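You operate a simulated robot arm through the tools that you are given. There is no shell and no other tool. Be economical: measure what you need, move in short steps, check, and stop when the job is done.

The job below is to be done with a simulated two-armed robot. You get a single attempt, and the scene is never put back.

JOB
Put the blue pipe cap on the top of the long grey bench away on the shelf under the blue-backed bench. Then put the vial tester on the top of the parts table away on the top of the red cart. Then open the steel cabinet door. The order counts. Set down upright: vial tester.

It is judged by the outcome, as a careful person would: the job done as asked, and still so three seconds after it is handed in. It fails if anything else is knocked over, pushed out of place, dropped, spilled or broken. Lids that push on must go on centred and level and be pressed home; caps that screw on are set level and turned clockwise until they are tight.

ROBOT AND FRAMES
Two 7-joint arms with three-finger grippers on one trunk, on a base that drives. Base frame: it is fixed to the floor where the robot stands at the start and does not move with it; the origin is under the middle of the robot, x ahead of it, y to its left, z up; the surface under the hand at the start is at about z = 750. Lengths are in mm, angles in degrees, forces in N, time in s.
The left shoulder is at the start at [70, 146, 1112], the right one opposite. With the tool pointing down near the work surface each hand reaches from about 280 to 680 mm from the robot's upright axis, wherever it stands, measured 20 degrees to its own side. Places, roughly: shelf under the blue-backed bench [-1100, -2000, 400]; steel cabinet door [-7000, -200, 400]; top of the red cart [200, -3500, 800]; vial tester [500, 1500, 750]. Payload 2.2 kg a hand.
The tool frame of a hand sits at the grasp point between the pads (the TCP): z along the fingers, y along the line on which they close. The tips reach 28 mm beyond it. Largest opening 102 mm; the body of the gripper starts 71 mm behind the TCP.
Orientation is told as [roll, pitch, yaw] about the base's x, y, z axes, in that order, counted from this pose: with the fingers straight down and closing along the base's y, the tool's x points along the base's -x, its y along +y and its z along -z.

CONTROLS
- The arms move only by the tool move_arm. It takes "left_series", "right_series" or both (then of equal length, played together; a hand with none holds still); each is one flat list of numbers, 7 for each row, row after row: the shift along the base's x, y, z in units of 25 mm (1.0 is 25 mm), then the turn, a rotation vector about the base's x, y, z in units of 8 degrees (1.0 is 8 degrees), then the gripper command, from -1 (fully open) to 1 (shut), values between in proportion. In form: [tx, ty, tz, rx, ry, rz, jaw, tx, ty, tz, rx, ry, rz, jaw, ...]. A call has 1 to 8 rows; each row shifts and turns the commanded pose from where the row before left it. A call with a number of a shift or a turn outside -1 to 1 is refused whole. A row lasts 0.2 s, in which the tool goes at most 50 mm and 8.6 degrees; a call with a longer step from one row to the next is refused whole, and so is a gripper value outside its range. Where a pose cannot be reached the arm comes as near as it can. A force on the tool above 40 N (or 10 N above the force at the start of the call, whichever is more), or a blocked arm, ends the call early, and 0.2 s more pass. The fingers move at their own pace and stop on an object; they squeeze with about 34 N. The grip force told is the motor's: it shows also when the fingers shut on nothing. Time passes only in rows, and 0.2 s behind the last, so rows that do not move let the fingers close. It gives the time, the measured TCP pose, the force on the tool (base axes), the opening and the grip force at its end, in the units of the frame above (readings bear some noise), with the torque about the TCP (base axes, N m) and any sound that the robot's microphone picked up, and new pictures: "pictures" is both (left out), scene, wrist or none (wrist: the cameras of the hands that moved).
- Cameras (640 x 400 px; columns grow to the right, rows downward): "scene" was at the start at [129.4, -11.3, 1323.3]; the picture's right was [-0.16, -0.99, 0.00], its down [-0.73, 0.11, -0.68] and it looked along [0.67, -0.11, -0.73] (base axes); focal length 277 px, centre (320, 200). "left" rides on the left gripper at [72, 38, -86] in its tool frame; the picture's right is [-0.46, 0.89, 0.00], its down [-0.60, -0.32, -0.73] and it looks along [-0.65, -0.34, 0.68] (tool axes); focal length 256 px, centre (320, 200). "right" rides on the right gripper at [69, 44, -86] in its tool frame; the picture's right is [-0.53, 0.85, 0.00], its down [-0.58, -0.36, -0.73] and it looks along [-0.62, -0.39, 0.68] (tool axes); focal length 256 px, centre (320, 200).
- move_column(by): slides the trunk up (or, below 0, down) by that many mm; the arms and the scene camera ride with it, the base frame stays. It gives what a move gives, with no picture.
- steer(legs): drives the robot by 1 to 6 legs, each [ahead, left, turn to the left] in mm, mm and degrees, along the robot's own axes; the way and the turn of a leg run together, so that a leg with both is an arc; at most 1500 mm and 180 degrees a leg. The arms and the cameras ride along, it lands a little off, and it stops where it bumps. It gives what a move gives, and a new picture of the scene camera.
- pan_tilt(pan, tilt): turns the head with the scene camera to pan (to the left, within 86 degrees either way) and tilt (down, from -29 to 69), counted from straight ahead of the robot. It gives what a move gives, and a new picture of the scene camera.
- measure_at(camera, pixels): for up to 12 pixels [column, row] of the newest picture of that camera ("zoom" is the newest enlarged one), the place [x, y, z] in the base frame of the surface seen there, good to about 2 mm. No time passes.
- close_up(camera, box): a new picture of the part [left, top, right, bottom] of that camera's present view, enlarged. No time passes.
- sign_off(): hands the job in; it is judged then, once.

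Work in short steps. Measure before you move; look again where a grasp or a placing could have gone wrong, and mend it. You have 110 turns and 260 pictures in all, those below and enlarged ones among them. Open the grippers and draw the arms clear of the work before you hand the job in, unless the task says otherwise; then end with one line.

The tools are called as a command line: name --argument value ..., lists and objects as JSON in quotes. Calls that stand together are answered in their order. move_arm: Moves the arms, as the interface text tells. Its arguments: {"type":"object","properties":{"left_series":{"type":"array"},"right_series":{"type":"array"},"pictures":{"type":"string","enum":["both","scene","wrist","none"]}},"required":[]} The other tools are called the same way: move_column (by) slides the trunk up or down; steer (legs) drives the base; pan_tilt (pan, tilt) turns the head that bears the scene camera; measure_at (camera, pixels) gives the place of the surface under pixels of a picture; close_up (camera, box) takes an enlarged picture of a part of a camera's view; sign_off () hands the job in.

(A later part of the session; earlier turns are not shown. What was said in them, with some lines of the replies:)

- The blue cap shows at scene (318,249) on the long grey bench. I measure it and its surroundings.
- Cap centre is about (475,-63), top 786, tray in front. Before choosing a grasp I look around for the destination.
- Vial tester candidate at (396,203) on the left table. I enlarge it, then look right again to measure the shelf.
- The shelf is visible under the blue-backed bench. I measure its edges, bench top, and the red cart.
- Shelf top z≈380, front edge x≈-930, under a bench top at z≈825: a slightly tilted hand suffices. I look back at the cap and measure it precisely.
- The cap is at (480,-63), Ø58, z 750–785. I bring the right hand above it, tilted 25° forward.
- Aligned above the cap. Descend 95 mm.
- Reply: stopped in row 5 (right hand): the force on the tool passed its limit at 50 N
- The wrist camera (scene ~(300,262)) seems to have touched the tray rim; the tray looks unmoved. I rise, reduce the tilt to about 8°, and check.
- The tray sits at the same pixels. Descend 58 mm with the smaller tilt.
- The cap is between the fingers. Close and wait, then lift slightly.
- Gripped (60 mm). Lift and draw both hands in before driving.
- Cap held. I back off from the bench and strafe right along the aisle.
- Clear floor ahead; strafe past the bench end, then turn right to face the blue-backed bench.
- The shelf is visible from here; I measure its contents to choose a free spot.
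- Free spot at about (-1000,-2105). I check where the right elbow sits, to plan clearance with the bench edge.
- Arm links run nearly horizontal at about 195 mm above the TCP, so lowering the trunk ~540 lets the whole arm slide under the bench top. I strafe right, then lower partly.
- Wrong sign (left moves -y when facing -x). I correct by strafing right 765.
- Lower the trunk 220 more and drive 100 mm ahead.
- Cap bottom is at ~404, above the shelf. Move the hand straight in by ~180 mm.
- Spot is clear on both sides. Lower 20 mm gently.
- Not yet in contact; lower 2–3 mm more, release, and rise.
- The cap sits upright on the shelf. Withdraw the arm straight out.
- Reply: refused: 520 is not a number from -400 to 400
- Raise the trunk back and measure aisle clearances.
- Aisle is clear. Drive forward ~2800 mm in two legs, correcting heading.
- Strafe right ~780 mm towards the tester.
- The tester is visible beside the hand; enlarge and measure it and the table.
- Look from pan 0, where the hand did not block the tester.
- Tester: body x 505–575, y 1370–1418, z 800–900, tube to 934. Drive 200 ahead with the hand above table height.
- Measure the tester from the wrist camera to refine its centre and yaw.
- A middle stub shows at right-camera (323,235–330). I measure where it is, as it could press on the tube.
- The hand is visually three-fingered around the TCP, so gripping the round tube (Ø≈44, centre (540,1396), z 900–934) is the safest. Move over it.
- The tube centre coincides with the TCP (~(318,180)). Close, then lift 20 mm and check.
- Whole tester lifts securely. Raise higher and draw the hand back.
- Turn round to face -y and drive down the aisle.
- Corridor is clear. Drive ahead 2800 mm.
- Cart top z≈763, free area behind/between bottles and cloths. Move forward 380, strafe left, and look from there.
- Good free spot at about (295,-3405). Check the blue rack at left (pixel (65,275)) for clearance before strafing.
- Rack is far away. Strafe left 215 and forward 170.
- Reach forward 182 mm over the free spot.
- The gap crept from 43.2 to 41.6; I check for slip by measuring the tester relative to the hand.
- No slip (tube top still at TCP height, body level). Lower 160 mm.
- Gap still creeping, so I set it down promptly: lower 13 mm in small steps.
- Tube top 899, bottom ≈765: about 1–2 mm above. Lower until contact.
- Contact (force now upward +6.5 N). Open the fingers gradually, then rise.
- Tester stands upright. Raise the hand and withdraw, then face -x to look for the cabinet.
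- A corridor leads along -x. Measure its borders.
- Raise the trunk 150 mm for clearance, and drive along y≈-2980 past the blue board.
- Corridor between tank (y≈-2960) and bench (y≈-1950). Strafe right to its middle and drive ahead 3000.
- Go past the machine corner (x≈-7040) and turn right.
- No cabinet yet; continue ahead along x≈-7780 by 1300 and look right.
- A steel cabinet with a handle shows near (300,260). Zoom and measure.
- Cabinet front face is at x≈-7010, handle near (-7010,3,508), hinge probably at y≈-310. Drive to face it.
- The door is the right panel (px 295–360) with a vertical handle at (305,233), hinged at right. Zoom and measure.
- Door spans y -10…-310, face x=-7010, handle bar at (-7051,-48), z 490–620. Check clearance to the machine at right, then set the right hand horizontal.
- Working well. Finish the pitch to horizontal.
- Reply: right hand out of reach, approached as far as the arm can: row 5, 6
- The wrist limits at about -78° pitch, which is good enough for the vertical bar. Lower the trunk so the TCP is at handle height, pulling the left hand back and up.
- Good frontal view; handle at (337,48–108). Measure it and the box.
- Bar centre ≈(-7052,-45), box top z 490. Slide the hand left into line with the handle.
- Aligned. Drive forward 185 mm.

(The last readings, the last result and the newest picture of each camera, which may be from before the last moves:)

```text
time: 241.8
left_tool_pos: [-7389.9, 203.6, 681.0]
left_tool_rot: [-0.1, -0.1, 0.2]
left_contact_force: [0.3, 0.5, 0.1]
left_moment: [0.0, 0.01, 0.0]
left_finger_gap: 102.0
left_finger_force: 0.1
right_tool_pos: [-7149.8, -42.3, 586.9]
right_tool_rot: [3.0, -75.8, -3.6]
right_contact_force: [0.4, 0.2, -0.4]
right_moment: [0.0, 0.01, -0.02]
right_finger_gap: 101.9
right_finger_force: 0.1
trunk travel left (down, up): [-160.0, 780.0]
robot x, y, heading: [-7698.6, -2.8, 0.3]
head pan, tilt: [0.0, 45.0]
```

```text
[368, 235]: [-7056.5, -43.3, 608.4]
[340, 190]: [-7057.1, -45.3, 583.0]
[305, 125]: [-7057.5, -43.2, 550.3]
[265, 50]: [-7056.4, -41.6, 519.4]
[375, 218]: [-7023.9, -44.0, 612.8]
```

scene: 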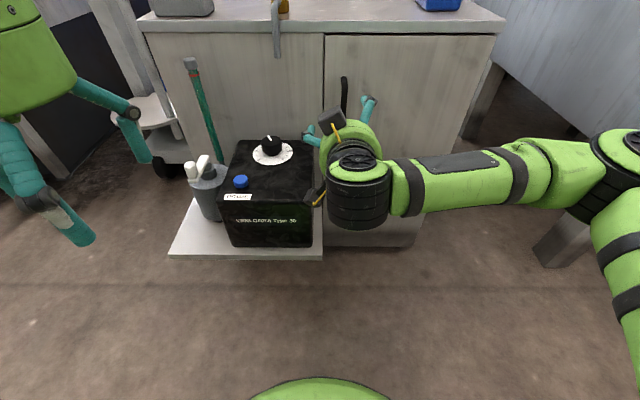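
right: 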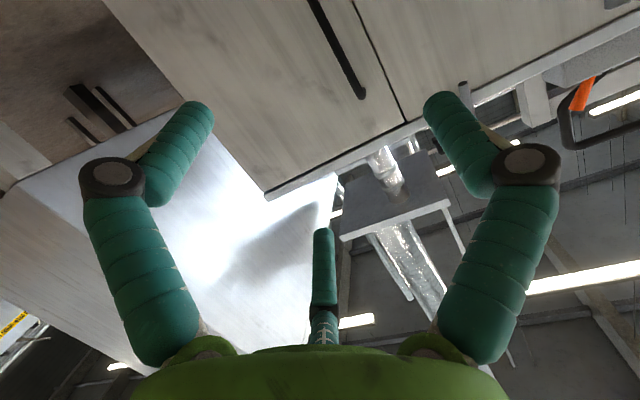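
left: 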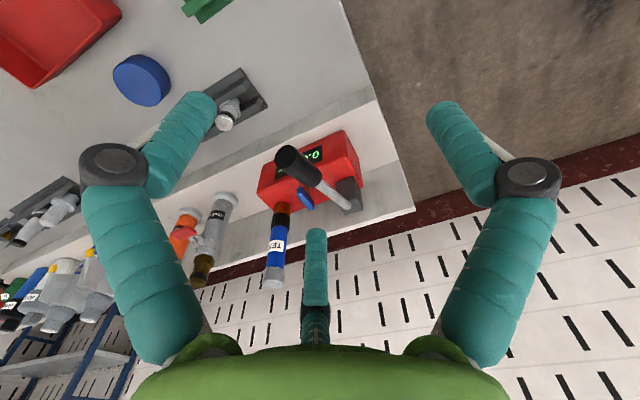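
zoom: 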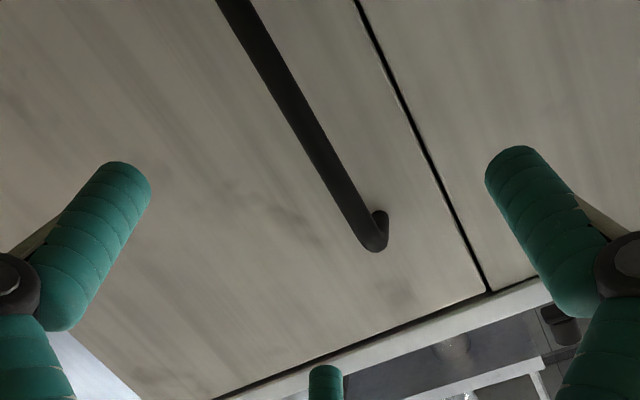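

Bar at (-7057 outer, -44), z 495–608. Advance 98 mm and lower slightly, with fingers open.

move_arm --right_series '[0.7, 0, -0.2, 0, 0, 0, -1, 0.7, 0, -0.2, 0, 0, 0, -1, 0.7, -0.03, -0.2, 0, 0, 0, -1, 0.7, -0.03, -0.1, 0, 0, 0, -1, 0.6, 0, 0, 0, 0, 0, -1, 0.5, 0, 0, 0, 0, 0, -1]'

```text
time: 243.2
left_tool_pos: [-7390.0, 202.3, 680.6]
left_tool_rot: [0.0, -0.1, 0.3]
left_contact_force: [0.3, 0.1, 0.1]
left_moment: [0.05, -0.03, -0.02]
left_finger_gap: 101.8
left_finger_force: 0.0
right_tool_pos: [-7053.4, -44.9, 569.9]
right_tool_rot: [3.0, -75.9, -3.7]
right_contact_force: [0.1, -0.5, -0.5]
right_moment: [0.01, 0.0, 0.0]
right_finger_gap: 101.8
right_finger_force: 0.2
trunk travel left (down, up): [-160.0, 780.0]
robot x, y, heading: [-7695.3, -5.4, 0.5]
head pan, tilt: [0.0, 45.0]
```

scene: 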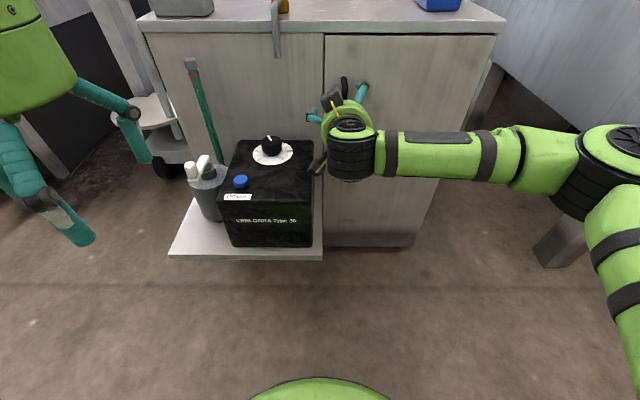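
right: 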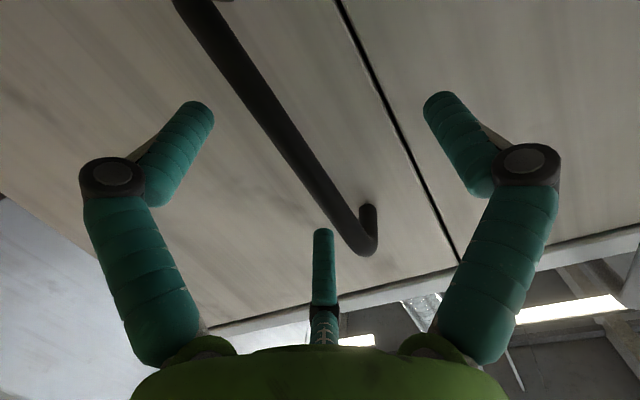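

The bar passes through the TCP point (~(318,188)). Close on it.

move_arm --right_series '[0, 0, 0, 0, 0, 0, 0, 0, 0, 0, 0, 0, 0, 0.6, 0, 0, 0, 0, 0, 0, 1, 0, 0, 0, 0, 0, 0, 1, 0, 0, 0, 0, 0, 0, 1]' --pictures "wrist"

```text
time: 244.4
left_tool_pos: [-7389.8, 201.6, 681.3]
left_tool_rot: [0.1, 0.0, 0.3]
left_contact_force: [-0.9, 0.4, 0.0]
left_moment: [-0.04, 0.05, -0.01]
left_finger_gap: 102.1
left_finger_force: 0.0
right_tool_pos: [-7053.8, -49.9, 564.9]
right_tool_rot: [2.4, -75.4, -3.8]
right_contact_force: [-7.4, -23.3, -13.0]
right_moment: [-0.78, 0.13, 0.03]
right_finger_gap: 18.7
right_finger_force: 43.7
trunk travel left (down, up): [-160.0, 780.0]
robot x, y, heading: [-7692.5, -6.0, 0.4]
head pan, tilt: [0.0, 45.0]
```

right: 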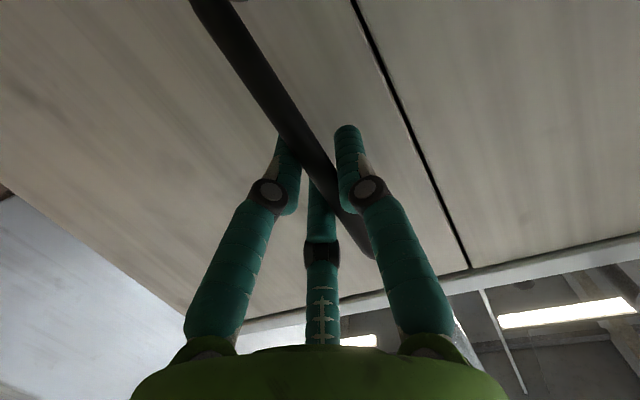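

Gripped (18.7 mm), with some side load. Relax it and pull along the door's arc to ~20°, turning with the door.

move_arm --right_series '[0, -0.18, -0.18, 0, 0, 0, 1, -0.74, -0.14, 0, 0, 0, 0.5, 1, -0.72, -0.19, 0, 0, 0, 0.5, 1, -0.71, -0.24, 0, 0, 0, 0.5, 1, -0.69, -0.3, 0, 0, 0, 0.5, 1, -0.67, -0.34, 0, 0, 0, 0.5, 1]'

```text
time: 245.7
left_tool_pos: [-7390.3, 204.5, 681.0]
left_tool_rot: [-0.2, 0.0, 0.3]
left_contact_force: [0.3, 0.3, -0.7]
left_moment: [-0.04, -0.01, 0.01]
left_finger_gap: 101.8
left_finger_force: 0.0
right_tool_pos: [-7114.5, -67.6, 565.1]
right_tool_rot: [1.4, -75.7, 11.2]
right_contact_force: [1.3, -1.9, -2.3]
right_moment: [-0.16, -1.17, -0.05]
right_finger_gap: 18.7
right_finger_force: 43.7
right hand out of reach, approached as far as the arm can: row 5, 6
trunk travel left (down, up): [-160.0, 780.0]
robot x, y, heading: [-7695.0, -5.6, 0.4]
head pan, tilt: [0.0, 45.0]
stopped in row 6 (right hand): the force on the tool passed its limit at 57 N (the readings are from after the stop); the commanded pose is now the measured one
```

scene: 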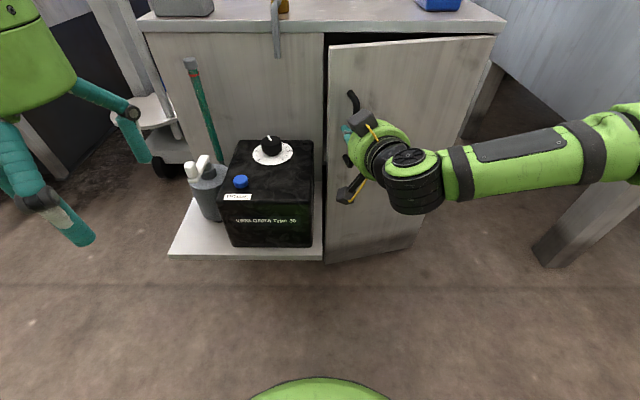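
right: 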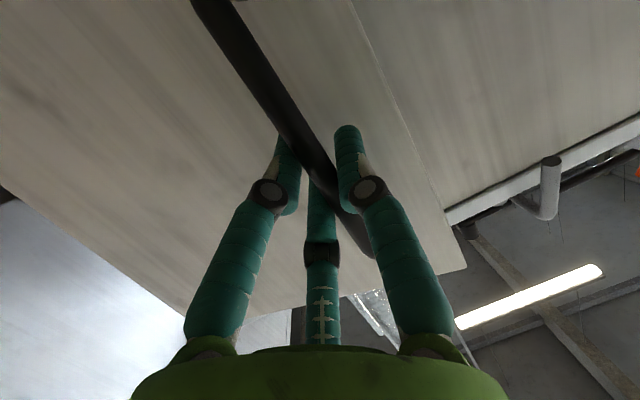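

Door is ~14° open, the arm at a joint limit. I continue the arc with the base: back 50, right 29, then 43/40.

steer --legs '[[-25, -13, 0], [-25, -16, 0]]'

```text
time: 247.0
left_tool_pos: [-7439.5, 173.5, 681.1]
left_tool_rot: [0.1, -0.1, 0.3]
left_contact_force: [0.8, 0.1, 0.4]
left_moment: [0.01, 0.02, 0.0]
left_finger_gap: 102.3
left_finger_force: 0.1
right_tool_pos: [-7162.9, -95.9, 564.8]
right_tool_rot: [2.1, -75.5, 10.6]
right_contact_force: [1.0, -0.9, 0.2]
right_moment: [-0.63, 0.05, -0.07]
right_finger_gap: 18.6
right_finger_force: 43.9
trunk travel left (down, up): [-160.0, 780.0]
robot x, y, heading: [-7746.9, -29.4, 0.4]
head pan, tilt: [0.0, 45.0]
```

scene: 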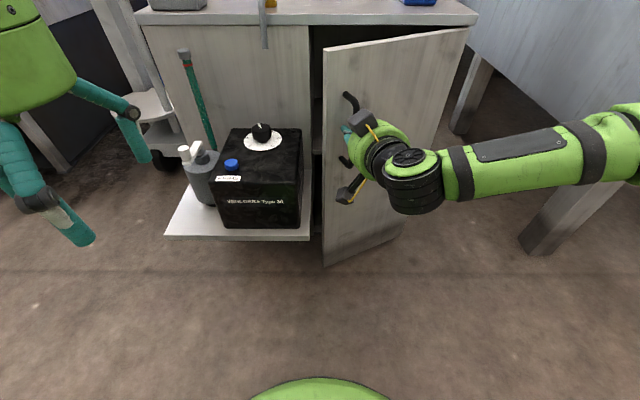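

Very low force. Continue the arc to ~55° in small legs.

steer --legs '[[-22, -18, 0], [-21, -22, 0], [-21, -28, 0], [-17, -30, 0]]'

```text
time: 249.2
left_tool_pos: [-7521.3, 76.5, 681.3]
left_tool_rot: [-0.1, -0.2, 0.2]
left_contact_force: [0.7, 0.3, 0.7]
left_moment: [-0.03, -0.01, 0.0]
left_finger_gap: 102.0
left_finger_force: 0.0
right_tool_pos: [-7246.7, -195.8, 564.7]
right_tool_rot: [1.9, -75.6, 10.9]
right_contact_force: [-15.5, 7.6, -2.0]
right_moment: [-0.51, -0.03, -0.04]
right_finger_gap: 18.6
right_finger_force: 43.1
trunk travel left (down, up): [-160.0, 780.0]
robot x, y, heading: [-7827.9, -130.6, 0.2]
head pan, tilt: [0.0, 45.0]
```

scene: 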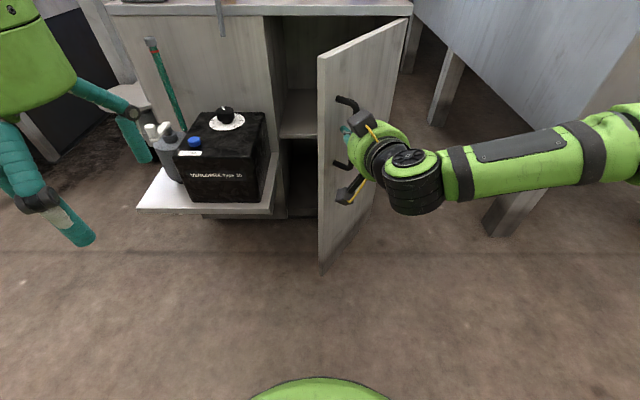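

Now ~55°. Continue to roughly 78°.

steer --legs '[[-7, -26, 0], [-6, -27, 0], [-4, -28, 0], [-1, -26, 0]]'

```text
time: 250.8
left_tool_pos: [-7535.5, 13.2, 681.3]
left_tool_rot: [-0.1, -0.1, 0.3]
left_contact_force: [0.0, 0.4, 0.3]
left_moment: [0.01, 0.02, -0.04]
left_finger_gap: 101.6
left_finger_force: 0.1
right_tool_pos: [-7265.9, -250.6, 565.0]
right_tool_rot: [1.9, -75.5, 12.4]
right_contact_force: [-2.7, 0.7, 4.1]
right_moment: [-0.68, 0.57, -0.07]
right_finger_gap: 18.4
right_finger_force: 44.4
trunk travel left (down, up): [-160.0, 780.0]
robot x, y, heading: [-7843.7, -195.0, 0.3]
head pan, tilt: [0.0, 45.0]
stopped in leg 3: the force on the tool passed its limit at 42 N (the readings are from after the stop); the commanded pose is now the measured one
```

scene: 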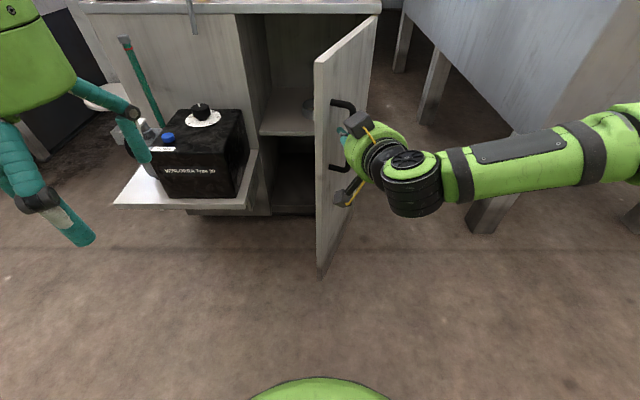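

Now ~68° open. Release partially (fingers ±25 mm) and back away with the base.

move_arm --right_series '[0, 0, 0, 0, 0, 0, 0.5, 0, 0, 0, 0, 0, 0, 0.2, 0, 0, 0, 0, 0, 0, 0.1]'

```text
time: 251.6
left_tool_pos: [-7535.4, 13.3, 680.6]
left_tool_rot: [-0.2, -0.1, 0.3]
left_contact_force: [0.0, -0.8, 0.1]
left_moment: [-0.02, 0.03, -0.01]
left_finger_gap: 101.9
left_finger_force: 0.1
right_tool_pos: [-7265.3, -251.3, 565.5]
right_tool_rot: [2.4, -75.3, 11.8]
right_contact_force: [-0.3, -0.6, -0.7]
right_moment: [-0.01, 0.02, -0.03]
right_finger_gap: 45.8
right_finger_force: 0.1
trunk travel left (down, up): [-160.0, 780.0]
robot x, y, heading: [-7844.8, -194.8, 0.4]
head pan, tilt: [0.0, 45.0]
```

scene: 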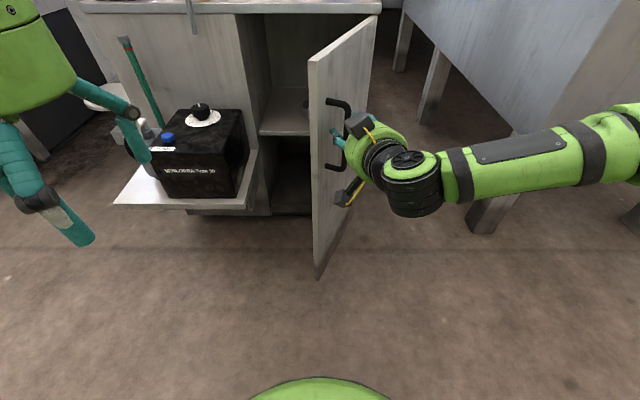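
right: 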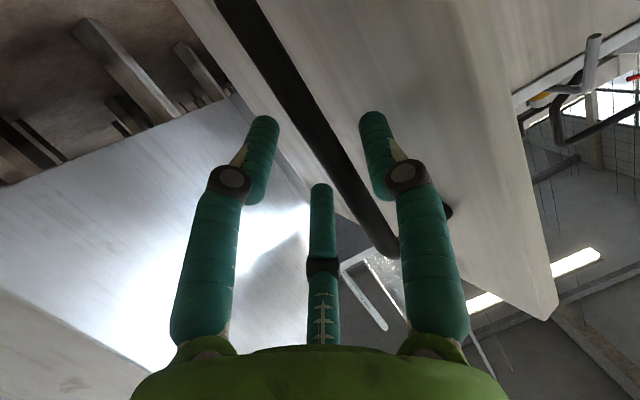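

Back straight out along the finger axis.

steer --legs '[[-150, -38, 0]]'

```text
time: 253.0
left_tool_pos: [-7684.2, -25.7, 682.0]
left_tool_rot: [-0.1, -0.1, 0.5]
left_contact_force: [0.4, 0.4, 0.2]
left_moment: [0.01, 0.01, -0.01]
left_finger_gap: 102.0
left_finger_force: 0.0
right_tool_pos: [-7413.1, -288.2, 564.0]
right_tool_rot: [2.3, -75.3, 12.1]
right_contact_force: [-0.4, 0.1, -0.1]
right_moment: [0.0, -0.01, -0.01]
right_finger_gap: 45.6
right_finger_force: 0.1
trunk travel left (down, up): [-160.0, 780.0]
robot x, y, heading: [-7990.5, -231.0, 0.5]
head pan, tilt: [0.0, 45.0]
```

scene: 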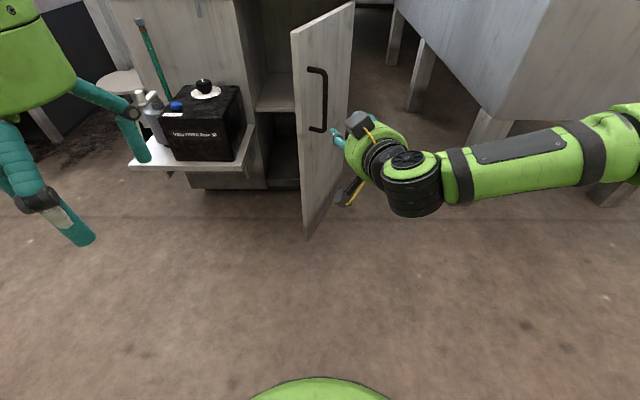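

measure_at --camera "scene" --pixels '[[296, 80], [304, 160], [307, 230], [345, 60], [318, 90], [238, 120], [210, 158], [240, 160]]'

```text
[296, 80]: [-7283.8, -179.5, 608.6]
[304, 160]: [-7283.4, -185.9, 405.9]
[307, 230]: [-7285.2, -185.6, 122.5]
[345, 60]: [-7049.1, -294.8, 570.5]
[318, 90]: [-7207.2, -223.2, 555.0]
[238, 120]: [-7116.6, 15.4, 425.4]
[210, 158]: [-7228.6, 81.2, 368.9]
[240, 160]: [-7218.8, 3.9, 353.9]
```

Door ~65° open. I'll push it wider from inside: shut the fingers, strafe left, drive in past the edge.

move_arm --right_series '[0, 0, 0, 0, 0, 0, 0.6, 0, 0, 0, 0, 0, 0, 1, 0, 0, 0, 0, 0, 0, 1]' --pictures "none"

steer --legs '[[0, 195, 0], [155, 0, 0]]'

```text
time: 253.8
left_tool_pos: [-7683.2, -25.5, 681.7]
left_tool_rot: [-0.1, -0.2, 0.5]
left_contact_force: [-0.3, -0.4, -0.4]
left_moment: [0.02, 0.0, 0.01]
left_finger_gap: 102.2
left_finger_force: 0.0
right_tool_pos: [-7412.9, -288.4, 563.1]
right_tool_rot: [2.4, -75.3, 12.0]
right_contact_force: [-0.3, 0.5, 0.6]
right_moment: [-0.02, 0.02, -0.02]
right_finger_gap: 2.4
right_finger_force: 31.2
trunk travel left (down, up): [-160.0, 780.0]
robot x, y, heading: [-7990.5, -232.3, 0.3]
head pan, tilt: [0.0, 45.0]
```

```text
time: 256.4
left_tool_pos: [-7528.5, 173.1, 681.4]
left_tool_rot: [-0.1, -0.1, 0.4]
left_contact_force: [0.6, -0.4, -0.1]
left_moment: [-0.04, 0.01, 0.0]
left_finger_gap: 101.9
left_finger_force: 0.1
right_tool_pos: [-7257.6, -89.9, 563.8]
right_tool_rot: [2.4, -75.3, 11.9]
right_contact_force: [-0.8, -0.1, -0.2]
right_moment: [-0.01, 0.01, 0.01]
right_finger_gap: 2.1
right_finger_force: 30.8
trunk travel left (down, up): [-160.0, 780.0]
robot x, y, heading: [-7836.5, -30.7, 0.4]
head pan, tilt: [0.0, 45.0]
```

scene: 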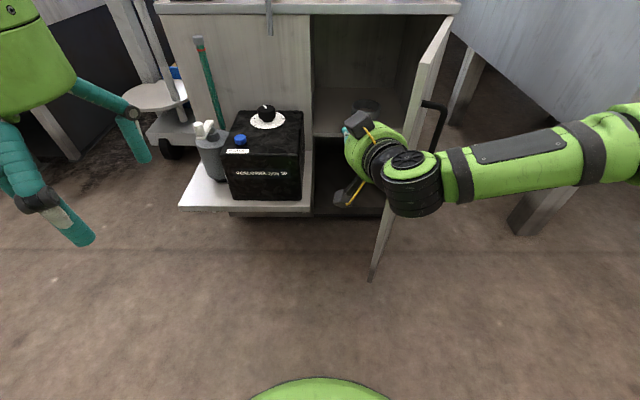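

The hand is inside the door. Strafe right to push it open.

steer --legs '[[0, -110, 0], [-5, -90, 0]]'

```text
time: 258.3
left_tool_pos: [-7531.5, -20.8, 682.1]
left_tool_rot: [-0.1, -0.1, 0.4]
left_contact_force: [-0.6, 0.9, 0.6]
left_moment: [-0.02, -0.01, 0.02]
left_finger_gap: 102.0
left_finger_force: 0.1
right_tool_pos: [-7261.8, -286.0, 564.0]
right_tool_rot: [2.2, -75.3, 11.9]
right_contact_force: [0.3, -0.5, 0.8]
right_moment: [-0.05, -0.02, 0.02]
right_finger_gap: 2.2
right_finger_force: 31.6
trunk travel left (down, up): [-160.0, 780.0]
robot x, y, heading: [-7836.4, -231.7, 0.5]
head pan, tilt: [0.0, 45.0]
```

scene: 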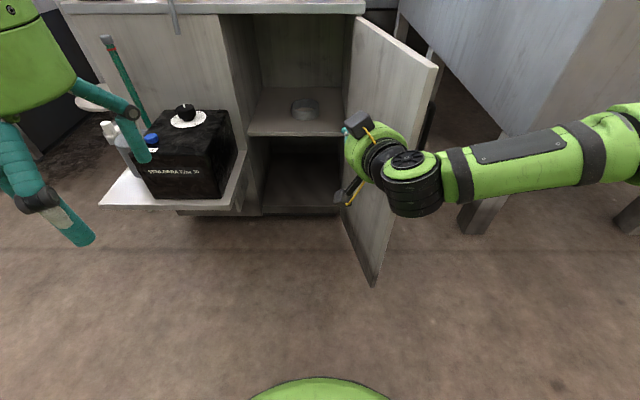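

Door is now opened past 90°. Back the hand out and open the grippers.

steer --legs '[[0, 40, 0], [-350, 0, 0]]'

move_arm --right_series '[0, 0, 0, 0, 0, 0, 0, 0, 0, 0, 0, 0, 0, -1, 0, 0, 0, 0, 0, 0, -1, 0, 0, 0, 0, 0, 0, -1]' --pictures "scene"

measure_at --camera "scene" --pixels '[[345, 60], [350, 130], [400, 60], [340, 30], [120, 90]]'

```text
time: 261.0
left_tool_pos: [-7881.2, 18.9, 680.8]
left_tool_rot: [-0.1, -0.1, 0.7]
left_contact_force: [-0.8, 0.8, 0.0]
left_moment: [-0.04, -0.02, 0.01]
left_finger_gap: 102.2
left_finger_force: 0.1
right_tool_pos: [-7609.0, -244.5, 563.8]
right_tool_rot: [2.3, -75.3, 12.2]
right_contact_force: [-0.2, 0.5, -0.6]
right_moment: [0.05, 0.0, -0.01]
right_finger_gap: 2.4
right_finger_force: 31.7
trunk travel left (down, up): [-160.0, 780.0]
robot x, y, heading: [-8183.1, -190.1, 0.4]
head pan, tilt: [0.0, 45.0]
```

scene: 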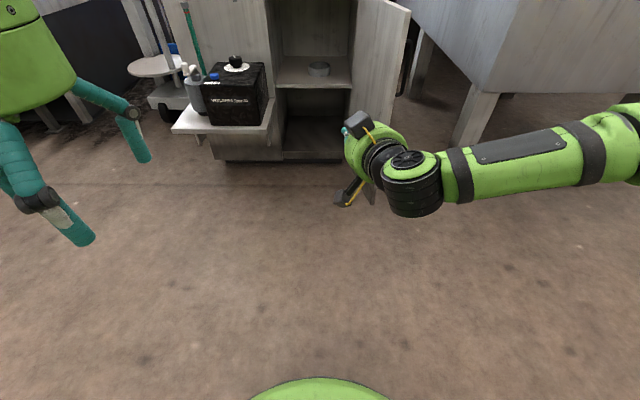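

```text
time: 262.0
left_tool_pos: [-7881.0, 17.6, 680.3]
left_tool_rot: [0.0, -0.1, 0.6]
left_contact_force: [-0.7, -0.6, -1.2]
left_moment: [0.02, 0.03, 0.04]
left_finger_gap: 102.3
left_finger_force: 0.1
right_tool_pos: [-7608.9, -245.8, 563.5]
right_tool_rot: [2.3, -75.3, 12.1]
right_contact_force: [-0.7, 0.1, 0.4]
right_moment: [0.0, 0.02, 0.02]
right_finger_gap: 102.1
right_finger_force: 0.0
trunk travel left (down, up): [-160.0, 780.0]
robot x, y, heading: [-8187.4, -192.4, 0.6]
head pan, tilt: [0.0, 45.0]
```

scene: 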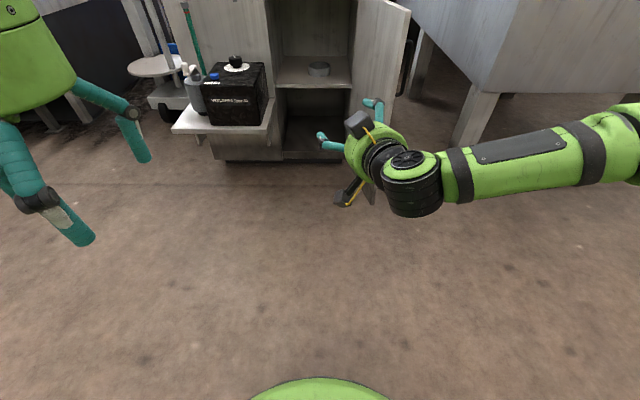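

```text
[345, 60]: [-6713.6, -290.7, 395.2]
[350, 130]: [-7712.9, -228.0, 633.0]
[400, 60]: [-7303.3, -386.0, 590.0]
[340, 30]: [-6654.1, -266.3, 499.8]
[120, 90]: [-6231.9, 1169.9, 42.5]
```

The door stands open at about 100°, the arms are clear of the work and both grippers are open. Handing in.

sign_off

```text
The job is handed in.
```

The job is handed in, with all three parts done in the order you gave: the blue pipe cap is on the shelf under the blue-backed bench, the vial tester stands upright on the red cart, and the steel cabinet door is open to about 100°. On the first reach for the cap, the hand touched something, probably the red tray's rim, and stopped. The tray looked unmoved in the next picture.
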